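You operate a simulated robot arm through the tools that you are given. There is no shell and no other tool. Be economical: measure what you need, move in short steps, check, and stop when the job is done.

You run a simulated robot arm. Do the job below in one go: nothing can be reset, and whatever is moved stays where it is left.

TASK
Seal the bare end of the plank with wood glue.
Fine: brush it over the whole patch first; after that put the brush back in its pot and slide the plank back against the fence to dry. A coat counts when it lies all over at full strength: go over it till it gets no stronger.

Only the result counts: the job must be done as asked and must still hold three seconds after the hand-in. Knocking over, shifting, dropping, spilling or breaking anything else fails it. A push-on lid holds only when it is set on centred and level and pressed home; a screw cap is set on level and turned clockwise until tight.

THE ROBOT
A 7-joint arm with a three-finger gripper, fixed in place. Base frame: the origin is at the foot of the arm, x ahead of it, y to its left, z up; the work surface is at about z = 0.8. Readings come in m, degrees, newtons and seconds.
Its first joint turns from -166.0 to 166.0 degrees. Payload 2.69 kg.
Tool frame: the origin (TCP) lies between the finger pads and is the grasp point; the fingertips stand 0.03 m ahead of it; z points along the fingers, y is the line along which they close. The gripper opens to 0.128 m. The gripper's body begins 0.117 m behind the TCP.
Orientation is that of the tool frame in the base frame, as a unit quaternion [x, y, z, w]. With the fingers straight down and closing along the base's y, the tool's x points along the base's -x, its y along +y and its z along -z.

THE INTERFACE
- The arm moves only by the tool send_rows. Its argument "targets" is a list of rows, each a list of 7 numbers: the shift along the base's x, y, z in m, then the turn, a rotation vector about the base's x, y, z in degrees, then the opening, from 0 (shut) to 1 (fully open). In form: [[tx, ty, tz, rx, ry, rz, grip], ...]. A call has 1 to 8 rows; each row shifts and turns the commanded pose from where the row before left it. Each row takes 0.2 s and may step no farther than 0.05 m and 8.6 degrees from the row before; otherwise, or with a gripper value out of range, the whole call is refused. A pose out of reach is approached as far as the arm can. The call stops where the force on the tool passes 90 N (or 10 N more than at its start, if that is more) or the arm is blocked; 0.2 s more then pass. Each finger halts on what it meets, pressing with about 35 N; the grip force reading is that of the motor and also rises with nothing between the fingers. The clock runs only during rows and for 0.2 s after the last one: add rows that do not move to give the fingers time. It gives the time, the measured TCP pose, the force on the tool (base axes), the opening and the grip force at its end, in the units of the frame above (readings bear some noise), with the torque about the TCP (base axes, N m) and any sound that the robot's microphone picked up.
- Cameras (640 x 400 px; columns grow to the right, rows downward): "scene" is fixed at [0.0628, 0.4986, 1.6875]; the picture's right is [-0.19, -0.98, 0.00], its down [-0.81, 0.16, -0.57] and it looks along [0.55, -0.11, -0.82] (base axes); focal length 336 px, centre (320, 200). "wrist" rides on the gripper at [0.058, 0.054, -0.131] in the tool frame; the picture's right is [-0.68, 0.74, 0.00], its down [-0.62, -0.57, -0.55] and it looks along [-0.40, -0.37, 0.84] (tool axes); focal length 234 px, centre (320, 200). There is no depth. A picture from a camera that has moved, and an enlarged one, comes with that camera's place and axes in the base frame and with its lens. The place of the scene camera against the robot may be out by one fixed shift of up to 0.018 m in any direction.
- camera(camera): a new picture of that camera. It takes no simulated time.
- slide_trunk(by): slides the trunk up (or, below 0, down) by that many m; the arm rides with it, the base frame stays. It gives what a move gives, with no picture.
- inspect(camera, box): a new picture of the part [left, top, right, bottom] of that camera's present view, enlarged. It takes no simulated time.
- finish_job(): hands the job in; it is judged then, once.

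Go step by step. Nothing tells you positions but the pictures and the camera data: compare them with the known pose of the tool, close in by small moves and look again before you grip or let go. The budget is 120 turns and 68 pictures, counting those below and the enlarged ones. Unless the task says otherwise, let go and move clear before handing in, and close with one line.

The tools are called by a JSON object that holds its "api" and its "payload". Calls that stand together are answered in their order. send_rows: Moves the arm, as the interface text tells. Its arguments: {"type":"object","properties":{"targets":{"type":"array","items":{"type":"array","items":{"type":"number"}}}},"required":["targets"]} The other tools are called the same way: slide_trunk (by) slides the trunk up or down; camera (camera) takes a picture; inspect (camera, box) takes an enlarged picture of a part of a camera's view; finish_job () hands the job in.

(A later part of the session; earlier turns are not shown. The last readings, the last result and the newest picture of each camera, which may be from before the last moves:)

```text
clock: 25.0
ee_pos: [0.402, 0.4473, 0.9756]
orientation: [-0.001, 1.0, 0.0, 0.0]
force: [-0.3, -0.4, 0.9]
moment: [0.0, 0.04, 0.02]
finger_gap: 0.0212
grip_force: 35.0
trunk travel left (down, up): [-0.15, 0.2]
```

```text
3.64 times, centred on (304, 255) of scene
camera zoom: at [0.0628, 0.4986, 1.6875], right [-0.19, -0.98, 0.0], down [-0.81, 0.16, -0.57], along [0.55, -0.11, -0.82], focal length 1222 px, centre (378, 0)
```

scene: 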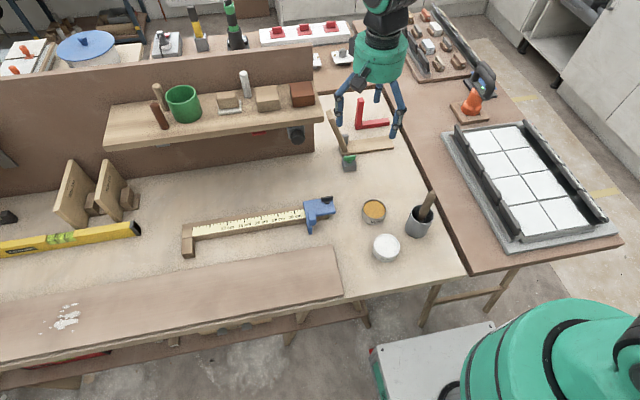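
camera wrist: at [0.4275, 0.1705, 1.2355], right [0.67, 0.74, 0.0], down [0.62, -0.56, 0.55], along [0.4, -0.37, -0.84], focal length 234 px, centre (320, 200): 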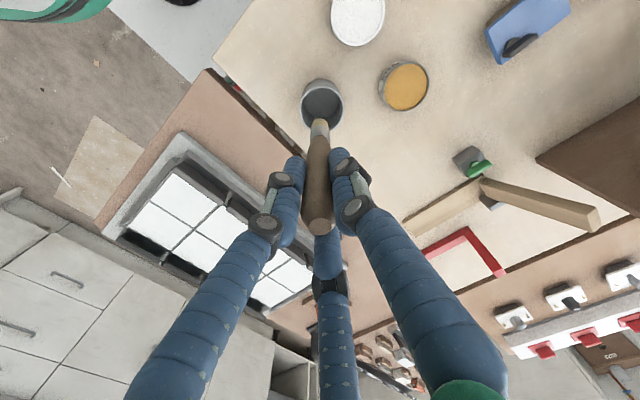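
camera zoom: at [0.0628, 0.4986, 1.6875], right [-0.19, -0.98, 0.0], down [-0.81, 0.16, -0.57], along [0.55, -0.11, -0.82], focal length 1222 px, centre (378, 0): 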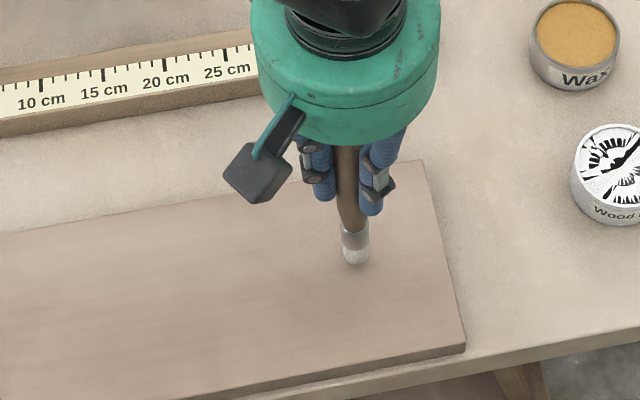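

Near contact. Lowering a bit more and making a short test stroke.

{"api": "send_rows", "payload": {"targets": [[0, 0, -0.004, 0, 0, 0, 0], [0, 0, -0.003, 0, 0, 0, 0]]}}

{"api": "send_rows", "payload": {"targets": [[0.015, 0, 0, 0, 0, 0, 0], [0.015, 0, 0, 0, 0, 0, 0], [-0.02, 0, 0, 0, 0, 0, 0], [-0.02, 0, 0, 0, 0, 0, 0], [-0.01, 0, 0, 0, 0, 0, 0]]}}

{"api": "inspect", "payload": {"camera": "scene", "box": [240, 200, 368, 310]}}

```text
clock: 25.6
ee_pos: [0.4012, 0.4471, 0.9684]
orientation: [-0.001, 1.0, 0.0, 0.001]
force: [-0.2, -0.2, -1.1]
moment: [0.01, -0.01, -0.01]
finger_gap: 0.0214
grip_force: 35.1
trunk travel left (down, up): [-0.15, 0.2]
```

```text
clock: 26.8
ee_pos: [0.38, 0.4454, 0.9687]
orientation: [-0.002, 1.0, 0.0, 0.0]
force: [-0.2, 0.0, 0.3]
moment: [-0.02, -0.02, -0.01]
finger_gap: 0.0213
grip_force: 35.0
trunk travel left (down, up): [-0.15, 0.2]
```

```text
3.64 times, centred on (304, 255) of scene
camera zoom: at [0.0628, 0.4986, 1.6875], right [-0.19, -0.98, 0.0], down [-0.81, 0.16, -0.57], along [0.55, -0.11, -0.82], focal length 1222 px, centre (378, 0)
```

zoom: 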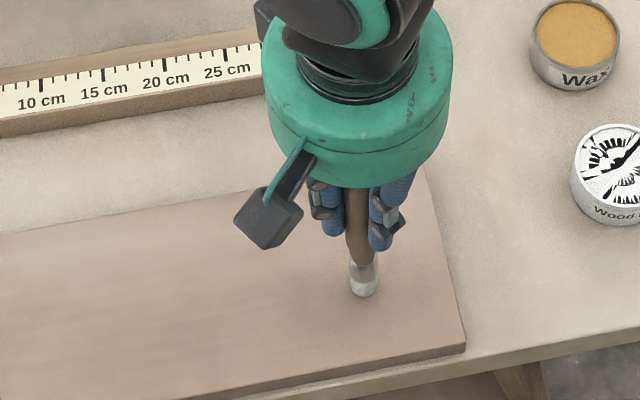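

Still no contact force and no mark; stepping lower.

{"api": "send_rows", "payload": {"targets": [[0.01, 0.002, -0.003, 0, 0, 0, 0], [0, 0, -0.002, 0, 0, 0, 0]]}}

{"api": "send_rows", "payload": {"targets": [[0, 0, -0.002, 0, 0, 0, 0], [0, 0, -0.001, 0, 0, 0, 0]]}}

```text
clock: 27.4
ee_pos: [0.3906, 0.4499, 0.9652]
orientation: [-0.001, 1.0, 0.0, 0.0]
force: [-2.1, 1.7, 9.8]
moment: [0.16, 0.22, -0.02]
finger_gap: 0.0213
grip_force: 35.2
trunk travel left (down, up): [-0.15, 0.2]
```

```text
clock: 28.0
ee_pos: [0.3917, 0.4479, 0.963]
orientation: [-0.002, 1.0, 0.002, 0.002]
force: [0.3, 2.1, 39.5]
moment: [0.27, -0.02, -0.03]
finger_gap: 0.0217
grip_force: 34.9
trunk travel left (down, up): [-0.15, 0.2]
```

Contact begins at TCP z ≈ 0.966. Easing to a light pressure and stroking toward +x and back.

{"api": "send_rows", "payload": {"targets": [[0, 0, 0.002, 0, 0, 0, 0], [0.02, 0, 0, 0, 0, 0, 0], [0.02, 0, 0, 0, 0, 0, 0], [-0.02, 0, 0, 0, 0, 0, 0], [-0.02, 0, 0, 0, 0, 0, 0], [-0.02, 0, 0, 0, 0, 0, 0]]}}

{"api": "inspect", "payload": {"camera": "scene", "box": [240, 200, 368, 310]}}

```text
clock: 29.4
ee_pos: [0.3719, 0.4475, 0.9621]
orientation: [-0.002, 1.0, -0.002, -0.001]
force: [2.0, -0.8, 11.9]
moment: [-0.14, -0.21, 0.04]
finger_gap: 0.0212
grip_force: 35.2
trunk travel left (down, up): [-0.15, 0.2]
```

```text
3.64 times, centred on (304, 255) of scene
camera zoom: at [0.0628, 0.4986, 1.6875], right [-0.19, -0.98, 0.0], down [-0.81, 0.16, -0.57], along [0.55, -0.11, -0.82], focal length 1222 px, centre (378, 0)
```

zoom: 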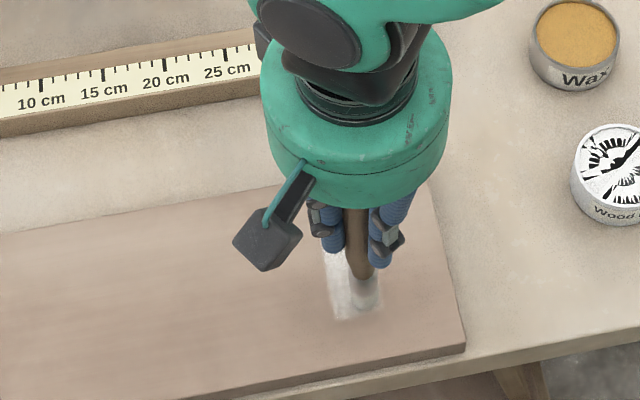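

A white coat shows on the top, with a sharp left edge. I'll lift and look at its outline.

{"api": "send_rows", "payload": {"targets": [[0, 0, 0.03, 0, 0, 0, 0], [-0.03, -0.03, 0.02, 0, 0, 0, 0], [-0.03, -0.03, 0, 0, 0, 0, 0], [0, -0.04, 0, 0, 0, 0, 0]]}}

{"api": "inspect", "payload": {"camera": "scene", "box": [260, 220, 356, 310]}}

```text
clock: 30.4
ee_pos: [0.3119, 0.3493, 1.0129]
orientation: [-0.001, 1.0, -0.001, 0.0]
force: [0.0, 0.3, -0.6]
moment: [-0.01, -0.03, 0.0]
finger_gap: 0.0212
grip_force: 35.3
trunk travel left (down, up): [-0.15, 0.2]
```

```text
4.44 times, centred on (308, 265) of scene
camera zoom: at [0.0628, 0.4986, 1.6875], right [-0.19, -0.98, 0.0], down [-0.81, 0.16, -0.57], along [0.55, -0.11, -0.82], focal length 1493 px, centre (373, -89)
```

zoom: 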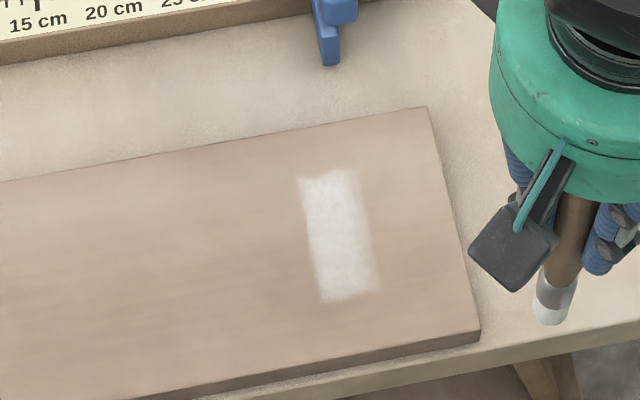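

The coat takes well (about 3.5 cm wide, y 0.43–0.465). I'll now stroke further in at y ≈ 0.48 to find the patch's inner boundary.

{"api": "send_rows", "payload": {"targets": [[0.01, 0.045, 0, 0, 0, 0, 0], [0.01, 0.045, 0, 0, 0, 0, 0], [0.015, 0.041, 0, 0, 0, 0, 0], [0, 0, -0.035, 0, 0, 0, 0], [0, 0, -0.011, 0, 0, 0, 0]]}}

{"api": "send_rows", "payload": {"targets": [[0, 0, -0.003, 0, 0, 0, 0], [0, 0, -0.001, 0, 0, 0, 0]]}}

```text
clock: 31.6
ee_pos: [0.3474, 0.4817, 0.9684]
orientation: [-0.002, 1.0, 0.0, 0.0]
force: [-0.1, 0.4, -0.2]
moment: [-0.02, 0.08, 0.0]
finger_gap: 0.0209
grip_force: 34.9
trunk travel left (down, up): [-0.15, 0.2]
```

```text
clock: 32.2
ee_pos: [0.3477, 0.4802, 0.9636]
orientation: [-0.003, 1.0, 0.0, 0.0]
force: [-0.3, 0.3, -0.2]
moment: [-0.01, 0.02, 0.0]
finger_gap: 0.0216
grip_force: 34.8
trunk travel left (down, up): [-0.15, 0.2]
```

{"api": "send_rows", "payload": {"targets": [[0, 0, -0.002, 0, 0, 0, 0], [0, 0, -0.001, 0, 0, 0, 0]]}}

```text
clock: 32.8
ee_pos: [0.3479, 0.4791, 0.9626]
orientation: [-0.002, 1.0, 0.001, 0.001]
force: [-4.6, 0.4, 20.9]
moment: [-0.03, 0.62, 0.0]
finger_gap: 0.021
grip_force: 35.2
trunk travel left (down, up): [-0.15, 0.2]
```

{"api": "send_rows", "payload": {"targets": [[0.019, 0, 0, 0, 0, 0, 0], [0.019, 0, 0, 0, 0, 0, 0], [0.019, 0, 0, 0, 0, 0, 0], [0.019, 0, 0, 0, 0, 0, 0], [0.019, 0, 0, 0, 0, 0, 0], [0.019, 0, 0, 0, 0, 0, 0]]}}

{"api": "send_rows", "payload": {"targets": [[0.0, -0.018, 0, 0, 0, 0, 0], [-0.019, 0, 0, 0, 0, 0, 0], [-0.019, 0, 0, 0, 0, 0, 0], [-0.019, 0, 0, 0, 0, 0, 0], [-0.019, 0, 0, 0, 0, 0, 0], [-0.019, 0, 0, 0, 0, 0, 0], [-0.019, 0, 0, 0, 0, 0, 0]]}}

{"api": "inspect", "payload": {"camera": "scene", "box": [260, 220, 356, 310]}}

```text
clock: 34.2
ee_pos: [0.4566, 0.4791, 0.9614]
orientation: [-0.002, 1.0, 0.0, 0.0]
force: [-2.4, -0.3, 16.3]
moment: [-0.11, 0.21, 0.01]
finger_gap: 0.0214
grip_force: 35.4
trunk travel left (down, up): [-0.15, 0.2]
```

```text
clock: 35.8
ee_pos: [0.3458, 0.4631, 0.9612]
orientation: [-0.002, 1.0, 0.001, 0.0]
force: [4.8, 0.1, 27.9]
moment: [0.01, -0.51, -0.01]
finger_gap: 0.0214
grip_force: 34.8
trunk travel left (down, up): [-0.15, 0.2]
```

```text
4.44 times, centred on (308, 265) of scene
camera zoom: at [0.0628, 0.4986, 1.6875], right [-0.19, -0.98, 0.0], down [-0.81, 0.16, -0.57], along [0.55, -0.11, -0.82], focal length 1493 px, centre (373, -89)
```

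zoom: 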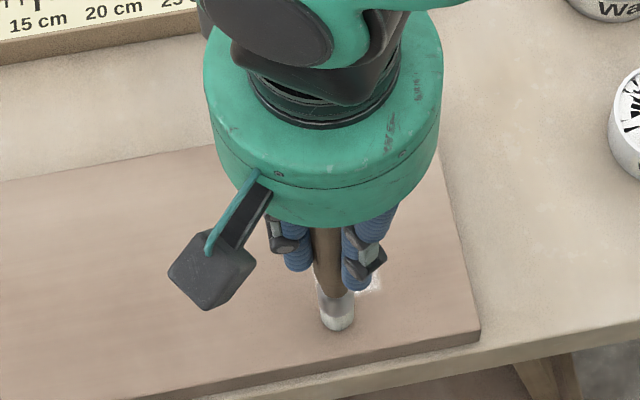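

No coat appears beyond y ≈ 0.465, so that is the patch's inner edge. I'll continue lines toward the plank's end.

{"api": "send_rows", "payload": {"targets": [[0, -0.016, 0.0005, 0, 0, 0, 0], [0.019, 0, 0, 0, 0, 0, 0], [0.019, 0, 0, 0, 0, 0, 0], [0.019, 0, 0, 0, 0, 0, 0], [0.019, 0, 0, 0, 0, 0, 0], [0.019, 0, 0, 0, 0, 0, 0], [0.019, 0, 0, 0, 0, 0, 0], [0, -0.016, 0, 0, 0, 0, 0]]}}

{"api": "send_rows", "payload": {"targets": [[-0.019, 0, 0, 0, 0, 0, 0], [-0.019, 0, 0, 0, 0, 0, 0], [-0.019, 0, 0, 0, 0, 0, 0], [-0.019, 0, 0, 0, 0, 0, 0], [-0.019, 0, 0, 0, 0, 0, 0], [-0.019, 0, 0, 0, 0, 0, 0], [0, -0.016, 0, 0, 0, 0, 0]]}}

{"api": "send_rows", "payload": {"targets": [[0.019, 0, 0, 0, 0, 0, 0], [0.019, 0, 0, 0, 0, 0, 0], [0.019, 0, 0, 0, 0, 0, 0], [0.019, 0, 0, 0, 0, 0, 0], [0.019, 0, 0, 0, 0, 0, 0], [0.019, 0, 0, 0, 0, 0, 0], [0, 0, 0.03, 0, 0, 0, 0]]}}

{"api": "send_rows", "payload": {"targets": [[0.01, -0.04, 0.02, 0, 0, 0, 0], [0.01, -0.04, 0, 0, 0, 0, 0], [0.01, -0.04, 0, 0, 0, 0, 0]]}}

{"api": "inspect", "payload": {"camera": "scene", "box": [260, 220, 356, 310]}}

```text
clock: 37.6
ee_pos: [0.4599, 0.4302, 0.9611]
orientation: [-0.002, 1.0, -0.001, 0.0]
force: [0.3, -0.6, -0.2]
moment: [-0.04, 0.04, 0.03]
finger_gap: 0.0214
grip_force: 34.7
trunk travel left (down, up): [-0.15, 0.2]
```

```text
clock: 39.2
ee_pos: [0.3478, 0.4128, 0.9604]
orientation: [-0.002, 1.0, 0.0, 0.0]
force: [0.0, 0.2, 0.2]
moment: [0.01, -0.02, 0.01]
finger_gap: 0.0213
grip_force: 35.3
trunk travel left (down, up): [-0.15, 0.2]
```

```text
clock: 40.8
ee_pos: [0.4628, 0.4152, 0.9887]
orientation: [-0.002, 1.0, -0.002, 0.0]
force: [0.5, -0.3, -0.7]
moment: [-0.03, 0.05, 0.02]
finger_gap: 0.0215
grip_force: 35.0
trunk travel left (down, up): [-0.15, 0.2]
```

```text
clock: 41.6
ee_pos: [0.4911, 0.2948, 1.0119]
orientation: [-0.002, 1.0, 0.001, 0.0]
force: [0.0, 0.9, -0.5]
moment: [-0.02, -0.06, 0.02]
finger_gap: 0.0214
grip_force: 34.8
trunk travel left (down, up): [-0.15, 0.2]
```

```text
4.44 times, centred on (308, 265) of scene
camera zoom: at [0.0628, 0.4986, 1.6875], right [-0.19, -0.98, 0.0], down [-0.81, 0.16, -0.57], along [0.55, -0.11, -0.82], focal length 1493 px, centre (373, -89)
```

zoom: 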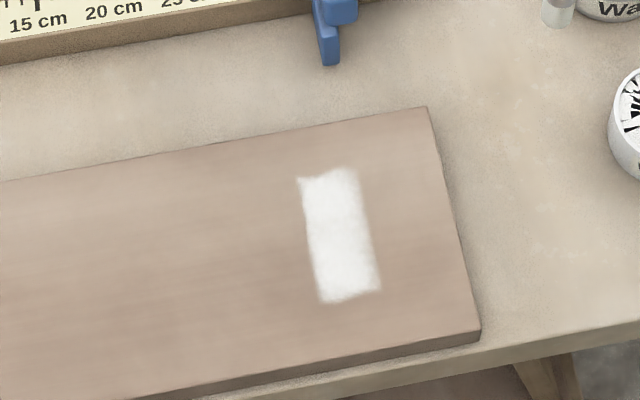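

The coat grew stronger but not larger, bounded at y ≈ 0.465; the last lines nearer the end had no contact. I'll re-dip, then repeat with verified contact.

{"api": "send_rows", "payload": {"targets": [[-0.03, -0.029, 0.01, 0, 0, 0, 0], [-0.029, -0.029, 0, 0, 0, 0, 0], [0, 0, -0.03, 0, 0, 0, 0], [0, 0, -0.013, 0, 0, 0, 0], [0, 0, -0.003, 0, 0, 0, 0]]}}

{"api": "send_rows", "payload": {"targets": [[0, 0, -0.003, 0, 0, 0, 0], [0, 0, -0.002, 0, 0, 0, 0]]}}

```text
clock: 42.8
ee_pos: [0.4326, 0.2357, 0.9733]
orientation: [-0.002, 1.0, 0.0, -0.001]
force: [0.5, 0.6, -0.3]
moment: [-0.02, 0.02, 0.03]
finger_gap: 0.0207
grip_force: 34.7
trunk travel left (down, up): [-0.15, 0.2]
```

```text
clock: 43.4
ee_pos: [0.4322, 0.2365, 0.9702]
orientation: [-0.002, 1.0, 0.0, 0.001]
force: [-1.8, -0.9, 12.2]
moment: [-0.15, 0.34, -0.02]
finger_gap: 0.021
grip_force: 35.1
trunk travel left (down, up): [-0.15, 0.2]
```

Dipped. Now to the plank at y ≈ 0.432, lowering to contact.

{"api": "send_rows", "payload": {"targets": [[0, 0, 0.035, 0, 0, 0, 0], [-0.02, 0.045, 0, 0, 0, 0, 0], [-0.02, 0.045, 0, 0, 0, 0, 0], [-0.02, 0.045, 0, 0, 0, 0, 0], [-0.01, 0.045, 0, 0, 0, 0, 0], [0, 0.015, -0.03, 0, 0, 0, 0], [0, 0, -0.012, 0, 0, 0, 0], [0, 0, -0.003, 0, 0, 0, 0]]}}

{"api": "send_rows", "payload": {"targets": [[0, 0, -0.001, 0, 0, 0, 0], [0, 0, -0.0015, 0, 0, 0, 0]]}}

```text
clock: 45.2
ee_pos: [0.3643, 0.4308, 0.9596]
orientation: [-0.001, 1.0, -0.001, 0.0]
force: [0.6, -0.2, 0.1]
moment: [-0.03, 0.0, 0.01]
finger_gap: 0.021
grip_force: 35.7
trunk travel left (down, up): [-0.15, 0.2]
```

```text
clock: 45.8
ee_pos: [0.363, 0.4308, 0.9586]
orientation: [-0.001, 1.0, 0.001, 0.001]
force: [0.8, -3.5, 21.9]
moment: [-0.48, -0.14, 0.0]
finger_gap: 0.0211
grip_force: 34.7
trunk travel left (down, up): [-0.15, 0.2]
```

Contact at 22 N. Now strokes at y 0.431 and 0.415, then a look.

{"api": "send_rows", "payload": {"targets": [[0.019, 0, 0, 0, 0, 0, 0], [0.019, 0, 0, 0, 0, 0, 0], [0.019, 0, 0, 0, 0, 0, 0], [0.019, 0, 0, 0, 0, 0, 0], [0.019, 0, 0, 0, 0, 0, 0], [0, -0.016, -0.0005, 0, 0, 0, 0]]}}

{"api": "send_rows", "payload": {"targets": [[-0.019, 0, 0, 0, 0, 0, 0], [-0.019, 0, 0, 0, 0, 0, 0], [-0.019, 0, 0, 0, 0, 0, 0], [-0.019, 0, 0, 0, 0, 0, 0], [-0.019, 0, 0, 0, 0, 0, 0], [-0.015, 0, 0, 0, 0, 0, 0]]}}

{"api": "inspect", "payload": {"camera": "scene", "box": [260, 220, 356, 310]}}

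```text
clock: 47.2
ee_pos: [0.4553, 0.4176, 0.9568]
orientation: [-0.002, 1.0, 0.001, 0.001]
force: [2.2, 2.8, 22.0]
moment: [0.27, -0.37, -0.06]
finger_gap: 0.0213
grip_force: 35.5
trunk travel left (down, up): [-0.15, 0.2]
```

```text
clock: 48.6
ee_pos: [0.3459, 0.4141, 0.9566]
orientation: [-0.002, 1.0, 0.0, 0.0]
force: [2.2, 0.7, 14.8]
moment: [0.01, -0.18, 0.04]
finger_gap: 0.0207
grip_force: 34.8
trunk travel left (down, up): [-0.15, 0.2]
```

```text
4.44 times, centred on (308, 265) of scene
camera zoom: at [0.0628, 0.4986, 1.6875], right [-0.19, -0.98, 0.0], down [-0.81, 0.16, -0.57], along [0.55, -0.11, -0.82], focal length 1493 px, centre (373, -89)
```

zoom: 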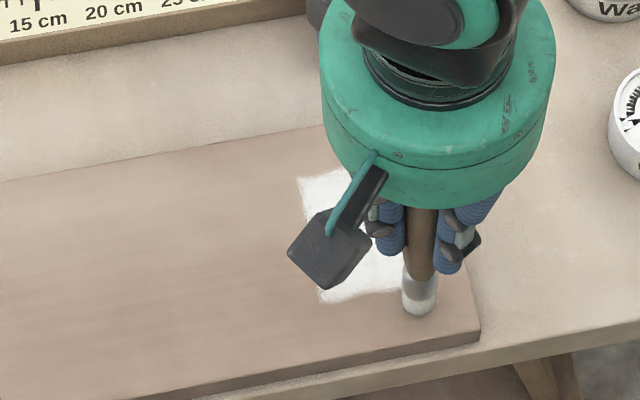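

The coat now extends toward the end. Continuing at y ≈ 0.400 and 0.388.

{"api": "send_rows", "payload": {"targets": [[0.006, -0.014, -0.0005, 0, 0, 0, 0], [0.019, 0, 0, 0, 0, 0, 0], [0.019, 0, 0, 0, 0, 0, 0], [0.019, 0, 0, 0, 0, 0, 0], [0.019, 0, 0, 0, 0, 0, 0], [0.019, 0, 0, 0, 0, 0, 0], [0.01, 0, 0, 0, 0, 0, 0]]}}

{"api": "send_rows", "payload": {"targets": [[0, -0.011, -0.0003, 0, 0, 0, 0], [-0.019, 0, 0, 0, 0, 0, 0], [-0.019, 0, 0, 0, 0, 0, 0], [-0.019, 0, 0, 0, 0, 0, 0], [-0.019, 0, 0, 0, 0, 0, 0], [-0.019, 0, 0, 0, 0, 0, 0]]}}

{"api": "send_rows", "payload": {"targets": [[0, 0, 0.03, 0, 0, 0, 0], [0.04, -0.03, 0, 0, 0, 0, 0], [0.04, -0.03, 0, 0, 0, 0, 0], [0.01, -0.04, 0.02, 0, 0, 0, 0], [0.01, -0.04, 0, 0, 0, 0, 0]]}}

{"api": "inspect", "payload": {"camera": "scene", "box": [260, 220, 356, 310]}}

```text
clock: 50.2
ee_pos: [0.4566, 0.4007, 0.9552]
orientation: [-0.002, 1.0, 0.0, 0.0]
force: [-3.8, -0.4, 16.6]
moment: [-0.2, 0.47, -0.02]
finger_gap: 0.0208
grip_force: 35.0
trunk travel left (down, up): [-0.15, 0.2]
```

```text
clock: 51.6
ee_pos: [0.3618, 0.3867, 0.9547]
orientation: [-0.002, 1.0, -0.002, 0.0]
force: [0.1, 1.5, 23.8]
moment: [0.03, -0.04, 0.0]
finger_gap: 0.0204
grip_force: 35.4
trunk travel left (down, up): [-0.15, 0.2]
```

```text
clock: 52.8
ee_pos: [0.4612, 0.2488, 1.0036]
orientation: [-0.002, 1.0, 0.0, 0.001]
force: [-0.6, 0.0, -0.2]
moment: [0.0, -0.05, 0.02]
finger_gap: 0.0207
grip_force: 35.1
trunk travel left (down, up): [-0.15, 0.2]
```

```text
4.44 times, centred on (308, 265) of scene
camera zoom: at [0.0628, 0.4986, 1.6875], right [-0.19, -0.98, 0.0], down [-0.81, 0.16, -0.57], along [0.55, -0.11, -0.82], focal length 1493 px, centre (373, -89)
```

zoom: 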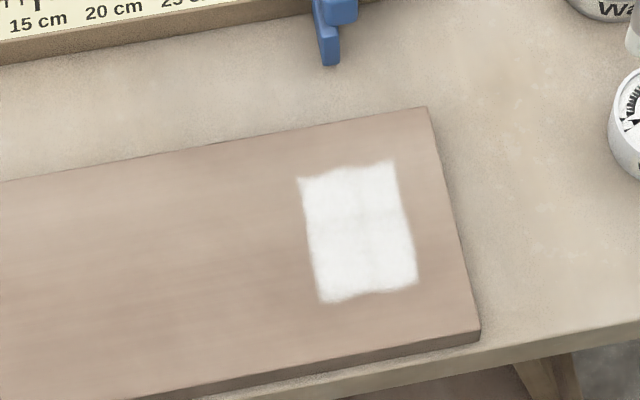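

The whole patch (x 0.37–0.45, y 0.41–0.465) is now white. I'll re-dip and go over it again to reach full strength.

{"api": "send_rows", "payload": {"targets": [[-0.029, -0.012, 0.0, 0, 0, 0, 0], [0, 0, -0.025, 0, 0, 0, 0], [0, 0, -0.009, 0, 0, 0, 0], [0, 0, -0.002, 0, 0, 0, 0], [0, 0, -0.001, 0, 0, 0, 0]]}}

```text
clock: 54.0
ee_pos: [0.4353, 0.2387, 0.9693]
orientation: [-0.002, 1.0, 0.0, 0.0]
force: [-0.7, 0.0, 0.0]
moment: [0.02, 0.0, -0.02]
finger_gap: 0.0206
grip_force: 34.5
trunk travel left (down, up): [-0.15, 0.2]
```

{"api": "send_rows", "payload": {"targets": [[0, 0, -0.002, 0, 0, 0, 0], [0, 0, -0.0015, 0, 0, 0, 0]]}}

```text
clock: 54.6
ee_pos: [0.4335, 0.2383, 0.9647]
orientation: [-0.002, 1.0, 0.001, 0.001]
force: [-0.1, -1.9, 5.8]
moment: [-0.21, 0.2, -0.02]
finger_gap: 0.0205
grip_force: 35.4
trunk travel left (down, up): [-0.15, 0.2]
```

Dipped again. Returning for a second coat, starting at y ≈ 0.46.

{"api": "send_rows", "payload": {"targets": [[0, 0, 0.035, 0, 0, 0, 0], [-0.019, 0.045, 0, 0, 0, 0, 0], [-0.019, 0.045, 0, 0, 0, 0, 0], [-0.019, 0.045, 0, 0, 0, 0, 0], [-0.018, 0.045, 0, 0, 0, 0, 0], [0, 0.041, -0.02, 0, 0, 0, 0], [0, 0, -0.022, 0, 0, 0, 0], [0, 0, -0.004, 0, 0, 0, 0]]}}

{"api": "send_rows", "payload": {"targets": [[0, 0, -0.0015, 0, 0, 0, 0], [0, 0, -0.001, 0, 0, 0, 0]]}}

```text
clock: 56.4
ee_pos: [0.363, 0.4603, 0.9551]
orientation: [-0.002, 1.0, 0.001, 0.002]
force: [0.1, -3.1, 15.9]
moment: [-0.39, -0.01, -0.01]
finger_gap: 0.0207
grip_force: 35.0
trunk travel left (down, up): [-0.15, 0.2]
```

```text
clock: 57.0
ee_pos: [0.3617, 0.4597, 0.9531]
orientation: [-0.001, 1.0, 0.002, 0.002]
force: [3.9, 0.7, 38.4]
moment: [0.16, -0.43, -0.01]
finger_gap: 0.0208
grip_force: 35.3
trunk travel left (down, up): [-0.15, 0.2]
```

{"api": "send_rows", "payload": {"targets": [[0.016, 0, 0.001, 0, 0, 0, 0], [0.016, 0, 0, 0, 0, 0, 0], [0.016, 0, 0, 0, 0, 0, 0], [0.016, 0, 0, 0, 0, 0, 0], [0.016, 0, 0, 0, 0, 0, 0], [0.016, 0, 0, 0, 0, 0, 0], [0, -0.012, 0, 0, 0, 0, 0]]}}

{"api": "send_rows", "payload": {"targets": [[-0.016, 0, 0, 0, 0, 0, 0], [-0.016, 0, 0, 0, 0, 0, 0], [-0.016, 0, 0, 0, 0, 0, 0], [-0.016, 0, 0, 0, 0, 0, 0], [-0.016, 0, 0, 0, 0, 0, 0], [-0.016, 0, 0, 0, 0, 0, 0], [0, -0.012, -0.0003, 0, 0, 0, 0]]}}

{"api": "send_rows", "payload": {"targets": [[0.016, 0, 0, 0, 0, 0, 0], [0.016, 0, 0, 0, 0, 0, 0], [0.016, 0, 0, 0, 0, 0, 0], [0.016, 0, 0, 0, 0, 0, 0], [0.016, 0, 0, 0, 0, 0, 0], [0.016, 0, 0, 0, 0, 0, 0], [0, -0.012, -0.0003, 0, 0, 0, 0]]}}

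{"api": "send_rows", "payload": {"targets": [[-0.016, 0, 0, 0, 0, 0, 0], [-0.016, 0, 0, 0, 0, 0, 0], [-0.016, 0, 0, 0, 0, 0, 0], [-0.016, 0, 0, 0, 0, 0, 0], [-0.016, 0, 0, 0, 0, 0, 0], [-0.016, 0, 0, 0, 0, 0, 0], [0, -0.012, -0.0003, 0, 0, 0, 0]]}}

{"api": "send_rows", "payload": {"targets": [[0.016, 0, 0, 0, 0, 0, 0], [0.016, 0, 0, 0, 0, 0, 0], [0.016, 0, 0, 0, 0, 0, 0], [0.016, 0, 0, 0, 0, 0, 0], [0.016, 0, 0, 0, 0, 0, 0], [0.016, 0, 0, 0, 0, 0, 0]]}}

{"api": "send_rows", "payload": {"targets": [[0, 0, 0.03, 0, 0, 0, 0], [0.0, -0.04, 0.02, 0, 0, 0, 0], [0.0, -0.04, 0, 0, 0, 0, 0], [0, -0.04, 0, 0, 0, 0, 0], [0, -0.04, 0, 0, 0, 0, 0]]}}

{"api": "inspect", "payload": {"camera": "scene", "box": [276, 220, 356, 280]}}

```text
clock: 58.6
ee_pos: [0.456, 0.4464, 0.9506]
orientation: [-0.002, 1.0, -0.001, 0.001]
force: [-0.5, -2.9, 7.7]
moment: [-0.42, -0.02, 0.0]
finger_gap: 0.0207
grip_force: 35.3
trunk travel left (down, up): [-0.15, 0.2]
```

```text
clock: 60.2
ee_pos: [0.3588, 0.4358, 0.9518]
orientation: [-0.002, 1.0, 0.0, 0.0]
force: [0.5, 0.3, -2.1]
moment: [-0.03, 0.0, -0.06]
finger_gap: 0.0207
grip_force: 35.2
trunk travel left (down, up): [-0.15, 0.2]
```

```text
clock: 61.8
ee_pos: [0.4549, 0.4229, 0.9515]
orientation: [-0.001, 1.0, 0.0, 0.0]
force: [1.4, 0.3, 0.1]
moment: [-0.01, 0.02, 0.02]
finger_gap: 0.0204
grip_force: 34.7
trunk travel left (down, up): [-0.15, 0.2]
```

```text
clock: 63.4
ee_pos: [0.3592, 0.4098, 0.9502]
orientation: [-0.002, 1.0, 0.001, 0.0]
force: [-0.1, -0.8, 4.9]
moment: [-0.23, -0.14, -0.02]
finger_gap: 0.0207
grip_force: 35.0
trunk travel left (down, up): [-0.15, 0.2]
```

```text
clock: 64.8
ee_pos: [0.4552, 0.4107, 0.9542]
orientation: [-0.002, 1.0, -0.001, 0.0]
force: [-0.6, 0.7, -0.4]
moment: [0.01, 0.04, 0.03]
finger_gap: 0.0205
grip_force: 35.1
trunk travel left (down, up): [-0.15, 0.2]
```

```text
clock: 66.0
ee_pos: [0.4585, 0.2507, 1.0012]
orientation: [-0.002, 1.0, 0.0, 0.0]
force: [0.4, 1.0, -0.2]
moment: [-0.02, 0.03, -0.02]
finger_gap: 0.0203
grip_force: 35.0
trunk travel left (down, up): [-0.15, 0.2]
```

```text
6.67 times, centred on (316, 250) of scene
camera zoom: at [0.0628, 0.4986, 1.6875], right [-0.19, -0.98, 0.0], down [-0.81, 0.16, -0.57], along [0.55, -0.11, -0.82], focal length 2240 px, centre (347, -133)
```

zoom: 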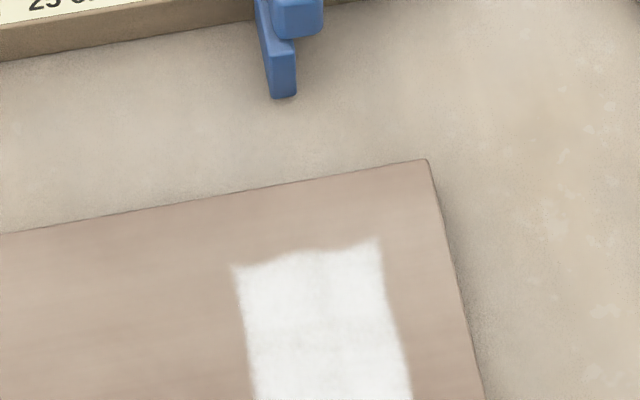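

The second coat had only partial contact. I'll dip once more and go over it again pressing a bit deeper.

{"api": "send_rows", "payload": {"targets": [[-0.027, -0.013, 0.0, 0, 0, 0, 0], [0, 0, -0.025, 0, 0, 0, 0], [0, 0, -0.012, 0, 0, 0, 0], [0, 0, -0.002, 0, 0, 0, 0]]}}

{"api": "send_rows", "payload": {"targets": [[0, 0, -0.001, 0, 0, 0, 0], [0, 0, -0.001, 0, 0, 0, 0]]}}

```text
clock: 67.0
ee_pos: [0.4293, 0.2397, 0.9621]
orientation: [-0.002, 1.0, 0.0, 0.0]
force: [-3.2, -0.4, 8.4]
moment: [-0.04, 0.3, 0.0]
finger_gap: 0.0207
grip_force: 34.7
trunk travel left (down, up): [-0.15, 0.2]
```

```text
clock: 67.6
ee_pos: [0.4296, 0.2387, 0.9623]
orientation: [-0.002, 1.0, 0.0, 0.002]
force: [-2.8, 3.7, 25.5]
moment: [0.48, 0.35, -0.01]
finger_gap: 0.0206
grip_force: 34.8
trunk travel left (down, up): [-0.15, 0.2]
```

{"api": "send_rows", "payload": {"targets": [[0, 0, 0.035, 0, 0, 0, 0], [-0.019, 0.045, 0, 0, 0, 0, 0], [-0.019, 0.045, 0, 0, 0, 0, 0], [-0.019, 0.045, 0, 0, 0, 0, 0], [-0.014, 0.045, 0, 0, 0, 0, 0], [0, 0.039, -0.02, 0, 0, 0, 0], [0, 0, -0.022, 0, 0, 0, 0], [0, 0, -0.005, 0, 0, 0, 0]]}}

{"api": "send_rows", "payload": {"targets": [[0, 0, -0.001, 0, 0, 0, 0], [0, 0, -0.001, 0, 0, 0, 0]]}}

```text
clock: 69.4
ee_pos: [0.3565, 0.4582, 0.9502]
orientation: [-0.002, 1.0, 0.002, 0.002]
force: [-3.5, -3.8, 32.4]
moment: [-0.44, 0.51, 0.01]
finger_gap: 0.0203
grip_force: 34.8
trunk travel left (down, up): [-0.15, 0.2]
```

```text
clock: 70.0
ee_pos: [0.3585, 0.4573, 0.9475]
orientation: [-0.002, 1.0, 0.002, 0.001]
force: [0.1, 1.8, 38.2]
moment: [0.08, -0.04, 0.02]
finger_gap: 0.0205
grip_force: 35.4
trunk travel left (down, up): [-0.15, 0.2]
```

{"api": "send_rows", "payload": {"targets": [[0.016, 0, 0, 0, 0, 0, 0], [0.016, 0, 0, 0, 0, 0, 0], [0.016, 0, 0, 0, 0, 0, 0], [0.016, 0, 0, 0, 0, 0, 0], [0.016, 0, 0, 0, 0, 0, 0], [0.016, 0, 0, 0, 0, 0, 0], [0, -0.012, -0.0007, 0, 0, 0, 0]]}}

{"api": "send_rows", "payload": {"targets": [[-0.016, 0, 0, 0, 0, 0, 0], [-0.016, 0, 0, 0, 0, 0, 0], [-0.016, 0, 0, 0, 0, 0, 0], [-0.016, 0, 0, 0, 0, 0, 0], [-0.016, 0, 0, 0, 0, 0, 0], [-0.016, 0, 0, 0, 0, 0, 0], [0, -0.012, -0.0007, 0, 0, 0, 0]]}}

{"api": "send_rows", "payload": {"targets": [[0.016, 0, 0, 0, 0, 0, 0], [0.016, 0, 0, 0, 0, 0, 0], [0.016, 0, 0, 0, 0, 0, 0], [0.016, 0, 0, 0, 0, 0, 0], [0.016, 0, 0, 0, 0, 0, 0], [0.016, 0, 0, 0, 0, 0, 0], [0, -0.012, -0.0007, 0, 0, 0, 0]]}}

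{"api": "send_rows", "payload": {"targets": [[-0.016, 0, 0, 0, 0, 0, 0], [-0.016, 0, 0, 0, 0, 0, 0], [-0.016, 0, 0, 0, 0, 0, 0], [-0.016, 0, 0, 0, 0, 0, 0], [-0.016, 0, 0, 0, 0, 0, 0], [-0.016, 0, 0, 0, 0, 0, 0], [0, -0.012, -0.0007, 0, 0, 0, 0]]}}

{"api": "send_rows", "payload": {"targets": [[0.016, 0, 0, 0, 0, 0, 0], [0.016, 0, 0, 0, 0, 0, 0], [0.016, 0, 0, 0, 0, 0, 0], [0.016, 0, 0, 0, 0, 0, 0], [0.016, 0, 0, 0, 0, 0, 0], [0.016, 0, 0, 0, 0, 0, 0]]}}

{"api": "send_rows", "payload": {"targets": [[0, 0, 0.03, 0, 0, 0, 0], [0.0, -0.04, 0.03, 0, 0, 0, 0], [0.0, -0.04, 0, 0, 0, 0, 0], [0, -0.04, 0, 0, 0, 0, 0], [0, -0.04, 0, 0, 0, 0, 0]]}}

{"api": "inspect", "payload": {"camera": "scene", "box": [292, 236, 356, 286]}}

```text
clock: 71.6
ee_pos: [0.4536, 0.4434, 0.9472]
orientation: [-0.002, 1.0, 0.001, 0.001]
force: [1.3, 1.6, 16.1]
moment: [0.13, -0.2, 0.0]
finger_gap: 0.0206
grip_force: 34.8
trunk travel left (down, up): [-0.15, 0.2]
```

```text
clock: 73.2
ee_pos: [0.3559, 0.4339, 0.9452]
orientation: [-0.002, 1.0, 0.001, 0.0]
force: [1.4, 2.6, 23.5]
moment: [0.22, -0.15, 0.02]
finger_gap: 0.0204
grip_force: 34.7
trunk travel left (down, up): [-0.15, 0.2]
```

```text
clock: 74.8
ee_pos: [0.4545, 0.4221, 0.9436]
orientation: [-0.002, 1.0, 0.0, 0.001]
force: [0.6, 5.0, 23.9]
moment: [0.49, -0.13, -0.02]
finger_gap: 0.0208
grip_force: 35.6
trunk travel left (down, up): [-0.15, 0.2]
```

```text
clock: 76.4
ee_pos: [0.3557, 0.4105, 0.9433]
orientation: [-0.002, 1.0, 0.0, 0.0]
force: [0.3, 0.4, 1.3]
moment: [-0.01, 0.0, -0.04]
finger_gap: 0.0207
grip_force: 35.0
trunk travel left (down, up): [-0.15, 0.2]
```

```text
clock: 77.8
ee_pos: [0.4496, 0.4086, 0.944]
orientation: [-0.002, 1.0, 0.001, 0.001]
force: [-0.2, 0.9, -0.2]
moment: [0.01, -0.01, 0.0]
finger_gap: 0.0207
grip_force: 35.7
trunk travel left (down, up): [-0.15, 0.2]
```

```text
clock: 79.0
ee_pos: [0.453, 0.2473, 1.003]
orientation: [-0.002, 1.0, -0.001, 0.001]
force: [-0.1, -0.6, -0.3]
moment: [-0.06, 0.03, -0.01]
finger_gap: 0.0204
grip_force: 34.9
trunk travel left (down, up): [-0.15, 0.2]
```

```text
8.00 times, centred on (324, 261) of scene
camera zoom: at [0.0628, 0.4986, 1.6875], right [-0.19, -0.98, 0.0], down [-0.81, 0.16, -0.57], along [0.55, -0.11, -0.82], focal length 2688 px, centre (288, -288)
```

zoom: 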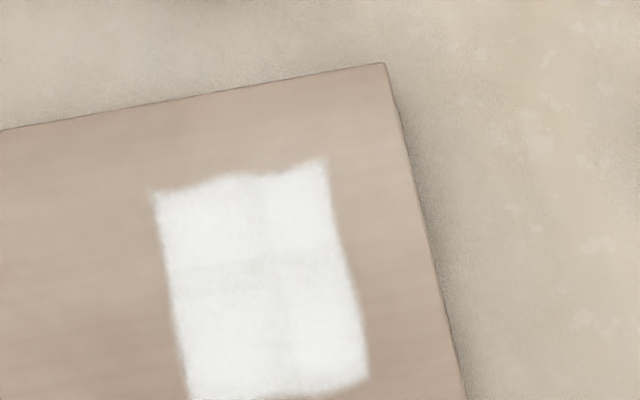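

Nearly uniform, with a faint cross through the middle. One more dip and a final pass over the middle lines and the right side.

{"api": "send_rows", "payload": {"targets": [[-0.022, -0.01, 0.0, 0, 0, 0, 0], [0, 0, -0.03, 0, 0, 0, 0], [0, 0, -0.014, 0, 0, 0, 0], [0, 0, -0.002, 0, 0, 0, 0]]}}

{"api": "send_rows", "payload": {"targets": [[0, 0, -0.001, 0, 0, 0, 0], [0, 0, -0.001, 0, 0, 0, 0]]}}

```text
clock: 80.0
ee_pos: [0.4324, 0.2388, 0.9586]
orientation: [-0.002, 1.0, 0.0, 0.0]
force: [0.4, 0.6, -1.0]
moment: [0.0, 0.03, 0.02]
finger_gap: 0.0204
grip_force: 35.5
trunk travel left (down, up): [-0.15, 0.2]
```

```text
clock: 80.6
ee_pos: [0.4311, 0.2396, 0.9554]
orientation: [-0.002, 1.0, -0.001, 0.0]
force: [0.1, 0.2, -0.4]
moment: [-0.02, 0.0, 0.02]
finger_gap: 0.0208
grip_force: 35.5
trunk travel left (down, up): [-0.15, 0.2]
```

{"api": "send_rows", "payload": {"targets": [[0, 0, -0.001, 0, 0, 0, 0], [0, 0, -0.0015, 0, 0, 0, 0]]}}

```text
clock: 81.2
ee_pos: [0.4323, 0.2382, 0.9533]
orientation: [-0.002, 1.0, 0.0, 0.0]
force: [0.7, -1.5, 6.9]
moment: [-0.23, -0.04, 0.0]
finger_gap: 0.0205
grip_force: 34.6
trunk travel left (down, up): [-0.15, 0.2]
```

{"api": "send_rows", "payload": {"targets": [[0, 0, 0.038, 0, 0, 0, 0], [-0.019, 0.045, 0, 0, 0, 0, 0], [-0.019, 0.045, 0, 0, 0, 0, 0], [-0.019, 0.045, 0, 0, 0, 0, 0], [-0.015, 0.036, 0, 0, 0, 0, 0], [0, 0, -0.02, 0, 0, 0, 0], [0, 0, -0.024, 0, 0, 0, 0], [0, 0, -0.006, 0, 0, 0, 0]]}}

{"api": "send_rows", "payload": {"targets": [[0, 0, -0.001, 0, 0, 0, 0], [0, 0, -0.001, 0, 0, 0, 0]]}}

```text
clock: 83.0
ee_pos: [0.3586, 0.4087, 0.9417]
orientation: [-0.002, 1.0, 0.001, 0.001]
force: [-5.0, -4.4, 27.8]
moment: [-0.41, 0.57, -0.02]
finger_gap: 0.0203
grip_force: 34.8
trunk travel left (down, up): [-0.15, 0.2]
```

```text
clock: 83.6
ee_pos: [0.3601, 0.4098, 0.9408]
orientation: [-0.001, 1.0, 0.001, 0.001]
force: [-0.7, 0.9, 39.2]
moment: [-0.05, 0.0, -0.03]
finger_gap: 0.0207
grip_force: 35.3
trunk travel left (down, up): [-0.15, 0.2]
```

{"api": "send_rows", "payload": {"targets": [[0.016, 0, 0, 0, 0, 0, 0], [0.016, 0, 0, 0, 0, 0, 0], [0.016, 0, 0, 0, 0, 0, 0], [0.016, 0, 0, 0, 0, 0, 0], [0.016, 0, 0, 0, 0, 0, 0], [0.012, 0, 0, 0, 0, 0, 0], [0, 0.013, -0.001, 0, 0, 0, 0]]}}

{"api": "send_rows", "payload": {"targets": [[-0.016, 0, 0, 0, 0, 0, 0], [-0.016, 0, 0, 0, 0, 0, 0], [-0.016, 0, 0, 0, 0, 0, 0], [-0.016, 0, 0, 0, 0, 0, 0], [-0.016, 0, 0, 0, 0, 0, 0], [-0.012, 0, 0, 0, 0, 0, 0], [0, 0.014, -0.001, 0, 0, 0, 0]]}}

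{"api": "send_rows", "payload": {"targets": [[0.016, 0, 0, 0, 0, 0, 0], [0.016, 0, 0, 0, 0, 0, 0], [0.016, 0, 0, 0, 0, 0, 0], [0.016, 0, 0, 0, 0, 0, 0], [0.016, 0, 0, 0, 0, 0, 0], [0.012, 0, 0, 0, 0, 0, 0], [0, 0.013, -0.001, 0, 0, 0, 0]]}}

{"api": "send_rows", "payload": {"targets": [[-0.016, 0, 0, 0, 0, 0, 0], [-0.016, 0, 0, 0, 0, 0, 0], [-0.016, 0, 0, 0, 0, 0, 0], [0, 0.012, -0.0007, 0, 0, 0, 0], [0, -0.016, 0, 0, 0, 0, 0], [0, -0.016, 0, 0, 0, 0, 0], [0, -0.016, 0, 0, 0, 0, 0], [0, -0.012, 0, 0, 0, 0, 0]]}}

{"api": "send_rows", "payload": {"targets": [[0, 0, 0.03, 0, 0, 0, 0], [0.02, -0.035, 0.03, 0, 0, 0, 0], [0.02, -0.035, 0.01, 0, 0, 0, 0], [0.02, -0.045, 0, 0, 0, 0, 0], [0, -0.045, 0, 0, 0, 0, 0]]}}

{"api": "inspect", "payload": {"camera": "scene", "box": [292, 236, 356, 286]}}

```text
clock: 85.2
ee_pos: [0.4522, 0.423, 0.9386]
orientation: [-0.002, 1.0, 0.001, 0.001]
force: [0.5, -4.0, 23.1]
moment: [-0.44, -0.12, -0.03]
finger_gap: 0.0207
grip_force: 35.1
trunk travel left (down, up): [-0.15, 0.2]
```

```text
clock: 86.8
ee_pos: [0.3578, 0.4366, 0.9369]
orientation: [-0.002, 1.0, 0.0, -0.002]
force: [-3.4, -5.8, 22.5]
moment: [-0.7, 0.47, 0.01]
finger_gap: 0.0208
grip_force: 34.8
trunk travel left (down, up): [-0.15, 0.2]
```

```text
clock: 88.4
ee_pos: [0.4513, 0.4517, 0.9376]
orientation: [-0.002, 1.0, 0.001, 0.001]
force: [0.0, -2.4, 14.3]
moment: [-0.28, -0.06, -0.03]
finger_gap: 0.0206
grip_force: 34.6
trunk travel left (down, up): [-0.15, 0.2]
```

```text
clock: 90.2
ee_pos: [0.4035, 0.4009, 0.9373]
orientation: [-0.002, 1.0, -0.001, 0.0]
force: [-0.1, 4.2, 22.5]
moment: [0.4, -0.08, -0.02]
finger_gap: 0.0206
grip_force: 34.5
trunk travel left (down, up): [-0.15, 0.2]
```

```text
refused: row 2 steps farther than a row can; nothing moved
```

```text
8.00 times, centred on (324, 261) of scene
camera zoom: at [0.0628, 0.4986, 1.6875], right [-0.19, -0.98, 0.0], down [-0.81, 0.16, -0.57], along [0.55, -0.11, -0.82], focal length 2688 px, centre (288, -288)
```

zoom: 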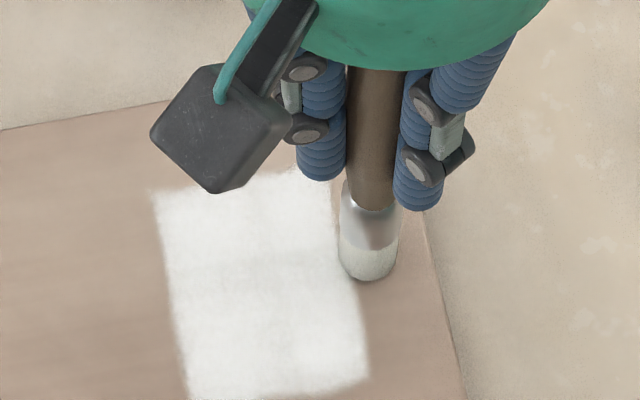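

Nearly even. A couple of cross strokes along y to finish, at x ≈ 0.42 and 0.38, then lift.

{"api": "send_rows", "payload": {"targets": [[0.016, 0, -0.0005, 0, 0, 0, 0], [0, 0.016, 0, 0, 0, 0, 0], [0, 0.016, 0, 0, 0, 0, 0], [0, 0.016, 0, 0, 0, 0, 0], [0, 0.016, 0, 0, 0, 0, 0], [0.017, 0, -0.0005, 0, 0, 0, 0], [0, -0.016, 0, 0, 0, 0, 0], [0, -0.016, 0, 0, 0, 0, 0]]}}

{"api": "send_rows", "payload": {"targets": [[0, -0.016, 0, 0, 0, 0, 0], [0, -0.016, 0, 0, 0, 0, 0], [-0.02, 0, 0, 0, 0, 0, 0], [-0.018, 0, -0.0005, 0, 0, 0, 0], [-0.016, 0, -0.0005, 0, 0, 0, 0], [0, 0.016, 0, 0, 0, 0, 0], [0, 0.016, 0, 0, 0, 0, 0], [0, 0.016, 0, 0, 0, 0, 0]]}}

{"api": "send_rows", "payload": {"targets": [[0, 0.016, 0, 0, 0, 0, 0], [-0.01, 0, -0.0005, 0, 0, 0, 0], [0, -0.016, 0, 0, 0, 0, 0], [0, -0.016, 0, 0, 0, 0, 0], [0, -0.016, 0, 0, 0, 0, 0], [0, -0.016, 0, 0, 0, 0, 0], [0, 0, 0.03, 0, 0, 0, 0], [0, 0, 0.04, 0, 0, 0, 0]]}}

{"api": "send_rows", "payload": {"targets": [[0.03, -0.03, 0.015, 0, 0, 0, 0], [0.03, -0.03, 0.015, 0, 0, 0, 0], [0.03, -0.03, 0.01, 0, 0, 0, 0], [0.02, -0.04, 0.02, 0, 0, 0, 0], [0, -0.04, 0, 0, 0, 0, 0]]}}

{"api": "inspect", "payload": {"camera": "scene", "box": [292, 236, 356, 286]}}

```text
clock: 92.0
ee_pos: [0.4372, 0.4336, 0.9344]
orientation: [-0.001, 1.0, 0.0, 0.001]
force: [0.2, -3.1, 9.1]
moment: [-0.28, -0.16, 0.02]
finger_gap: 0.0207
grip_force: 34.6
trunk travel left (down, up): [-0.15, 0.2]
```

```text
clock: 93.8
ee_pos: [0.3804, 0.4491, 0.9344]
orientation: [-0.001, 1.0, 0.0, 0.0]
force: [-1.1, -3.5, 9.0]
moment: [-0.26, -0.07, -0.02]
finger_gap: 0.0206
grip_force: 34.8
trunk travel left (down, up): [-0.15, 0.2]
```

```text
clock: 95.6
ee_pos: [0.3714, 0.4025, 1.0033]
orientation: [-0.002, 1.0, -0.001, 0.0]
force: [0.7, 0.1, -0.4]
moment: [0.0, 0.01, 0.0]
finger_gap: 0.0208
grip_force: 34.7
trunk travel left (down, up): [-0.15, 0.2]
```

```text
clock: 96.8
ee_pos: [0.4836, 0.2307, 1.066]
orientation: [-0.002, 1.0, 0.0, 0.001]
force: [0.3, 0.2, -0.1]
moment: [-0.04, 0.0, -0.01]
finger_gap: 0.0208
grip_force: 35.0
trunk travel left (down, up): [-0.15, 0.2]
```

```text
8.00 times, centred on (324, 261) of scene
camera zoom: at [0.0628, 0.4986, 1.6875], right [-0.19, -0.98, 0.0], down [-0.81, 0.16, -0.57], along [0.55, -0.11, -0.82], focal length 2688 px, centre (288, -288)
```

zoom: 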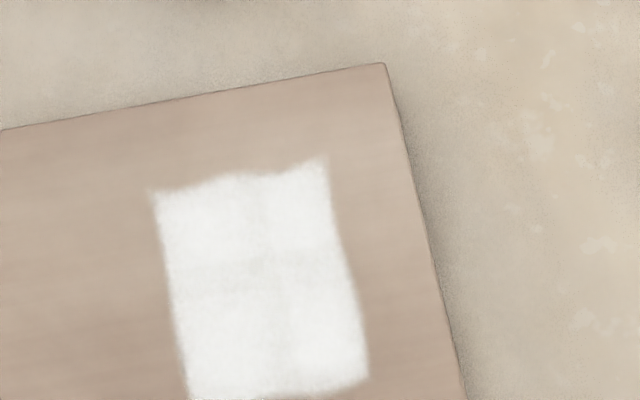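

The coat looks the same as after the previous pass, so it is saturated. Now I carry the brush back over its pot and check alignment.

{"api": "send_rows", "payload": {"targets": [[0, -0.04, 0, 0, 0, 0, 0], [0, -0.04, 0, 0, 0, 0, 0], [0.001, -0.03, 0, 0, 0, 0, 0], [0, 0, -0.03, 0, 0, 0, 0]]}}

{"api": "inspect", "payload": {"camera": "scene", "box": [372, 170, 468, 250]}}

{"api": "inspect", "payload": {"camera": "wrist", "box": [240, 60, 400, 200]}}

```text
clock: 97.8
ee_pos: [0.483, 0.1229, 1.0329]
orientation: [-0.001, 1.0, 0.0, 0.001]
force: [0.2, 0.0, 0.4]
moment: [0.05, -0.03, 0.0]
finger_gap: 0.0207
grip_force: 34.5
trunk travel left (down, up): [-0.15, 0.2]
```

```text
5.00 times, centred on (420, 210) of scene
camera zoom: at [0.0628, 0.4986, 1.6875], right [-0.19, -0.98, 0.0], down [-0.81, 0.16, -0.57], along [0.55, -0.11, -0.82], focal length 1680 px, centre (-180, 150)
```

zoom: 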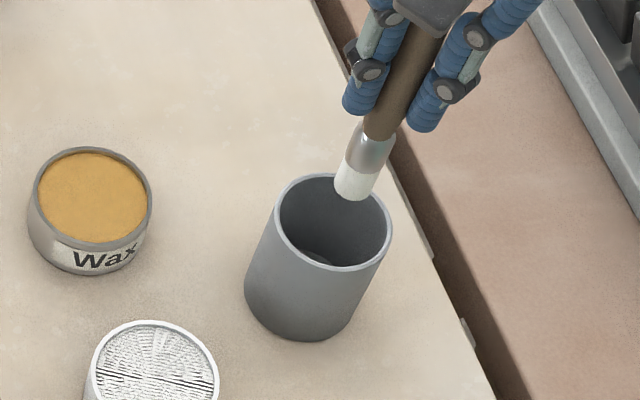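

```text
2.86 times, centred on (320, 130) of wrist
camera zoom: at [0.4249, 0.1756, 1.1636], right [0.67, 0.74, 0.0], down [0.62, -0.56, 0.55], along [0.41, -0.37, -0.84], focal length 669 px, centre (320, 400)
```

zoom: 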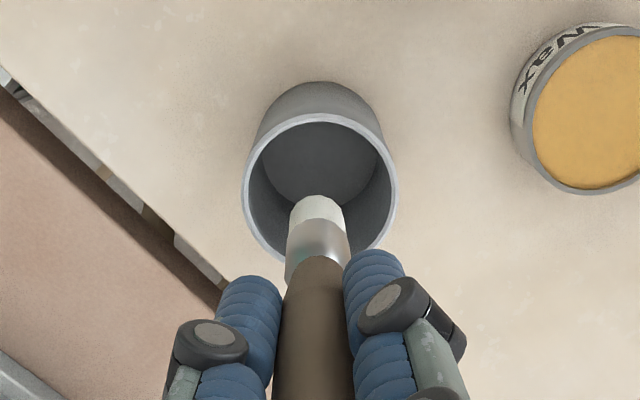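

Aligned with the pot. Lowering slowly.

{"api": "send_rows", "payload": {"targets": [[0.001, -0.001, -0.03, 0, 0, 0, 0], [0, 0, -0.03, 0, 0, 0, 0], [0, 0, -0.03, 0, 0, 0, 0], [0, 0, -0.012, 0, 0, 0, 0]]}}

{"api": "inspect", "payload": {"camera": "scene", "box": [372, 170, 468, 250]}}

```text
clock: 98.8
ee_pos: [0.4847, 0.122, 0.9334]
orientation: [-0.001, 1.0, 0.0, 0.0]
force: [0.3, 0.6, -0.5]
moment: [-0.01, 0.03, -0.01]
finger_gap: 0.0206
grip_force: 35.7
trunk travel left (down, up): [-0.15, 0.2]
```

```text
5.00 times, centred on (420, 210) of scene
camera zoom: at [0.0628, 0.4986, 1.6875], right [-0.19, -0.98, 0.0], down [-0.81, 0.16, -0.57], along [0.55, -0.11, -0.82], focal length 1680 px, centre (-180, 150)
```

zoom: 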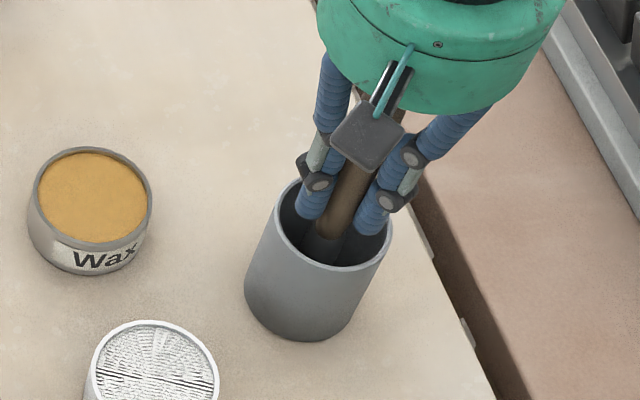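

Just above the pot floor. A few more mm to feel for contact.

{"api": "send_rows", "payload": {"targets": [[0, 0, -0.003, 0, 0, 0, 0], [0, 0, -0.002, 0, 0, 0, 0]]}}

{"api": "send_rows", "payload": {"targets": [[0, 0, -0.002, 0, 0, 0, 0], [0, 0, -0.001, 0, 0, 0, 0]]}}

```text
clock: 99.4
ee_pos: [0.4844, 0.1216, 0.9273]
orientation: [-0.002, 1.0, 0.0, -0.001]
force: [0.0, 0.1, 0.1]
moment: [0.01, -0.06, 0.03]
finger_gap: 0.0205
grip_force: 35.4
trunk travel left (down, up): [-0.15, 0.2]
```

```text
clock: 100.0
ee_pos: [0.4847, 0.1206, 0.9221]
orientation: [-0.002, 1.0, 0.0, 0.0]
force: [0.5, -0.7, -0.4]
moment: [-0.02, -0.02, 0.03]
finger_gap: 0.0204
grip_force: 34.7
trunk travel left (down, up): [-0.15, 0.2]
```

{"api": "send_rows", "payload": {"targets": [[0, 0, -0.002, 0, 0, 0, 0], [0, 0, -0.001, 0, 0, 0, 0]]}}

```text
clock: 100.6
ee_pos: [0.4832, 0.1202, 0.922]
orientation: [-0.002, 1.0, 0.0, 0.0]
force: [-0.1, -0.6, 0.5]
moment: [-0.01, -0.01, 0.02]
finger_gap: 0.0204
grip_force: 34.7
trunk travel left (down, up): [-0.15, 0.2]
```

{"api": "send_rows", "payload": {"targets": [[0, 0, -0.0015, 0, 0, 0, 0], [0, 0, -0.0015, 0, 0, 0, 0]]}}

```text
clock: 101.2
ee_pos: [0.4844, 0.1206, 0.9178]
orientation: [-0.001, 1.0, 0.0, 0.0]
force: [-0.8, -0.1, -0.5]
moment: [0.0, -0.02, 0.02]
finger_gap: 0.0208
grip_force: 34.7
trunk travel left (down, up): [-0.15, 0.2]
```

{"api": "send_rows", "payload": {"targets": [[0, 0, -0.002, 0, 0, 0, 0], [0, 0, -0.001, 0, 0, 0, 0]]}}

{"api": "inspect", "payload": {"camera": "wrist", "box": [240, 60, 400, 200]}}

```text
clock: 101.8
ee_pos: [0.4855, 0.1204, 0.9145]
orientation: [-0.002, 1.0, -0.001, 0.001]
force: [-0.4, 1.5, 7.8]
moment: [0.26, 0.07, 0.0]
finger_gap: 0.0204
grip_force: 35.1
trunk travel left (down, up): [-0.15, 0.2]
```

```text
2.86 times, centred on (320, 130) of wrist
camera zoom: at [0.4267, 0.1742, 1.0459], right [0.67, 0.74, 0.0], down [0.62, -0.56, 0.55], along [0.41, -0.37, -0.84], focal length 669 px, centre (320, 400)
```

zoom: 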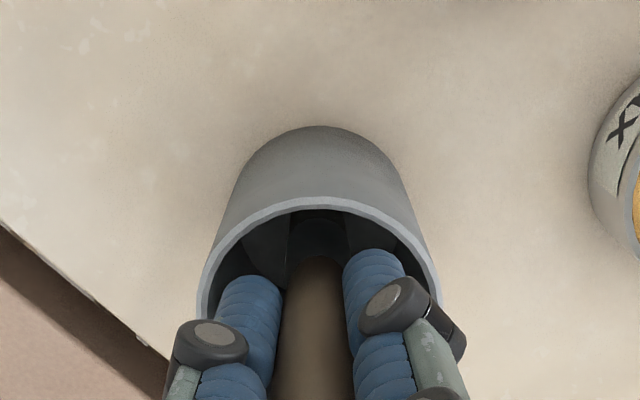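

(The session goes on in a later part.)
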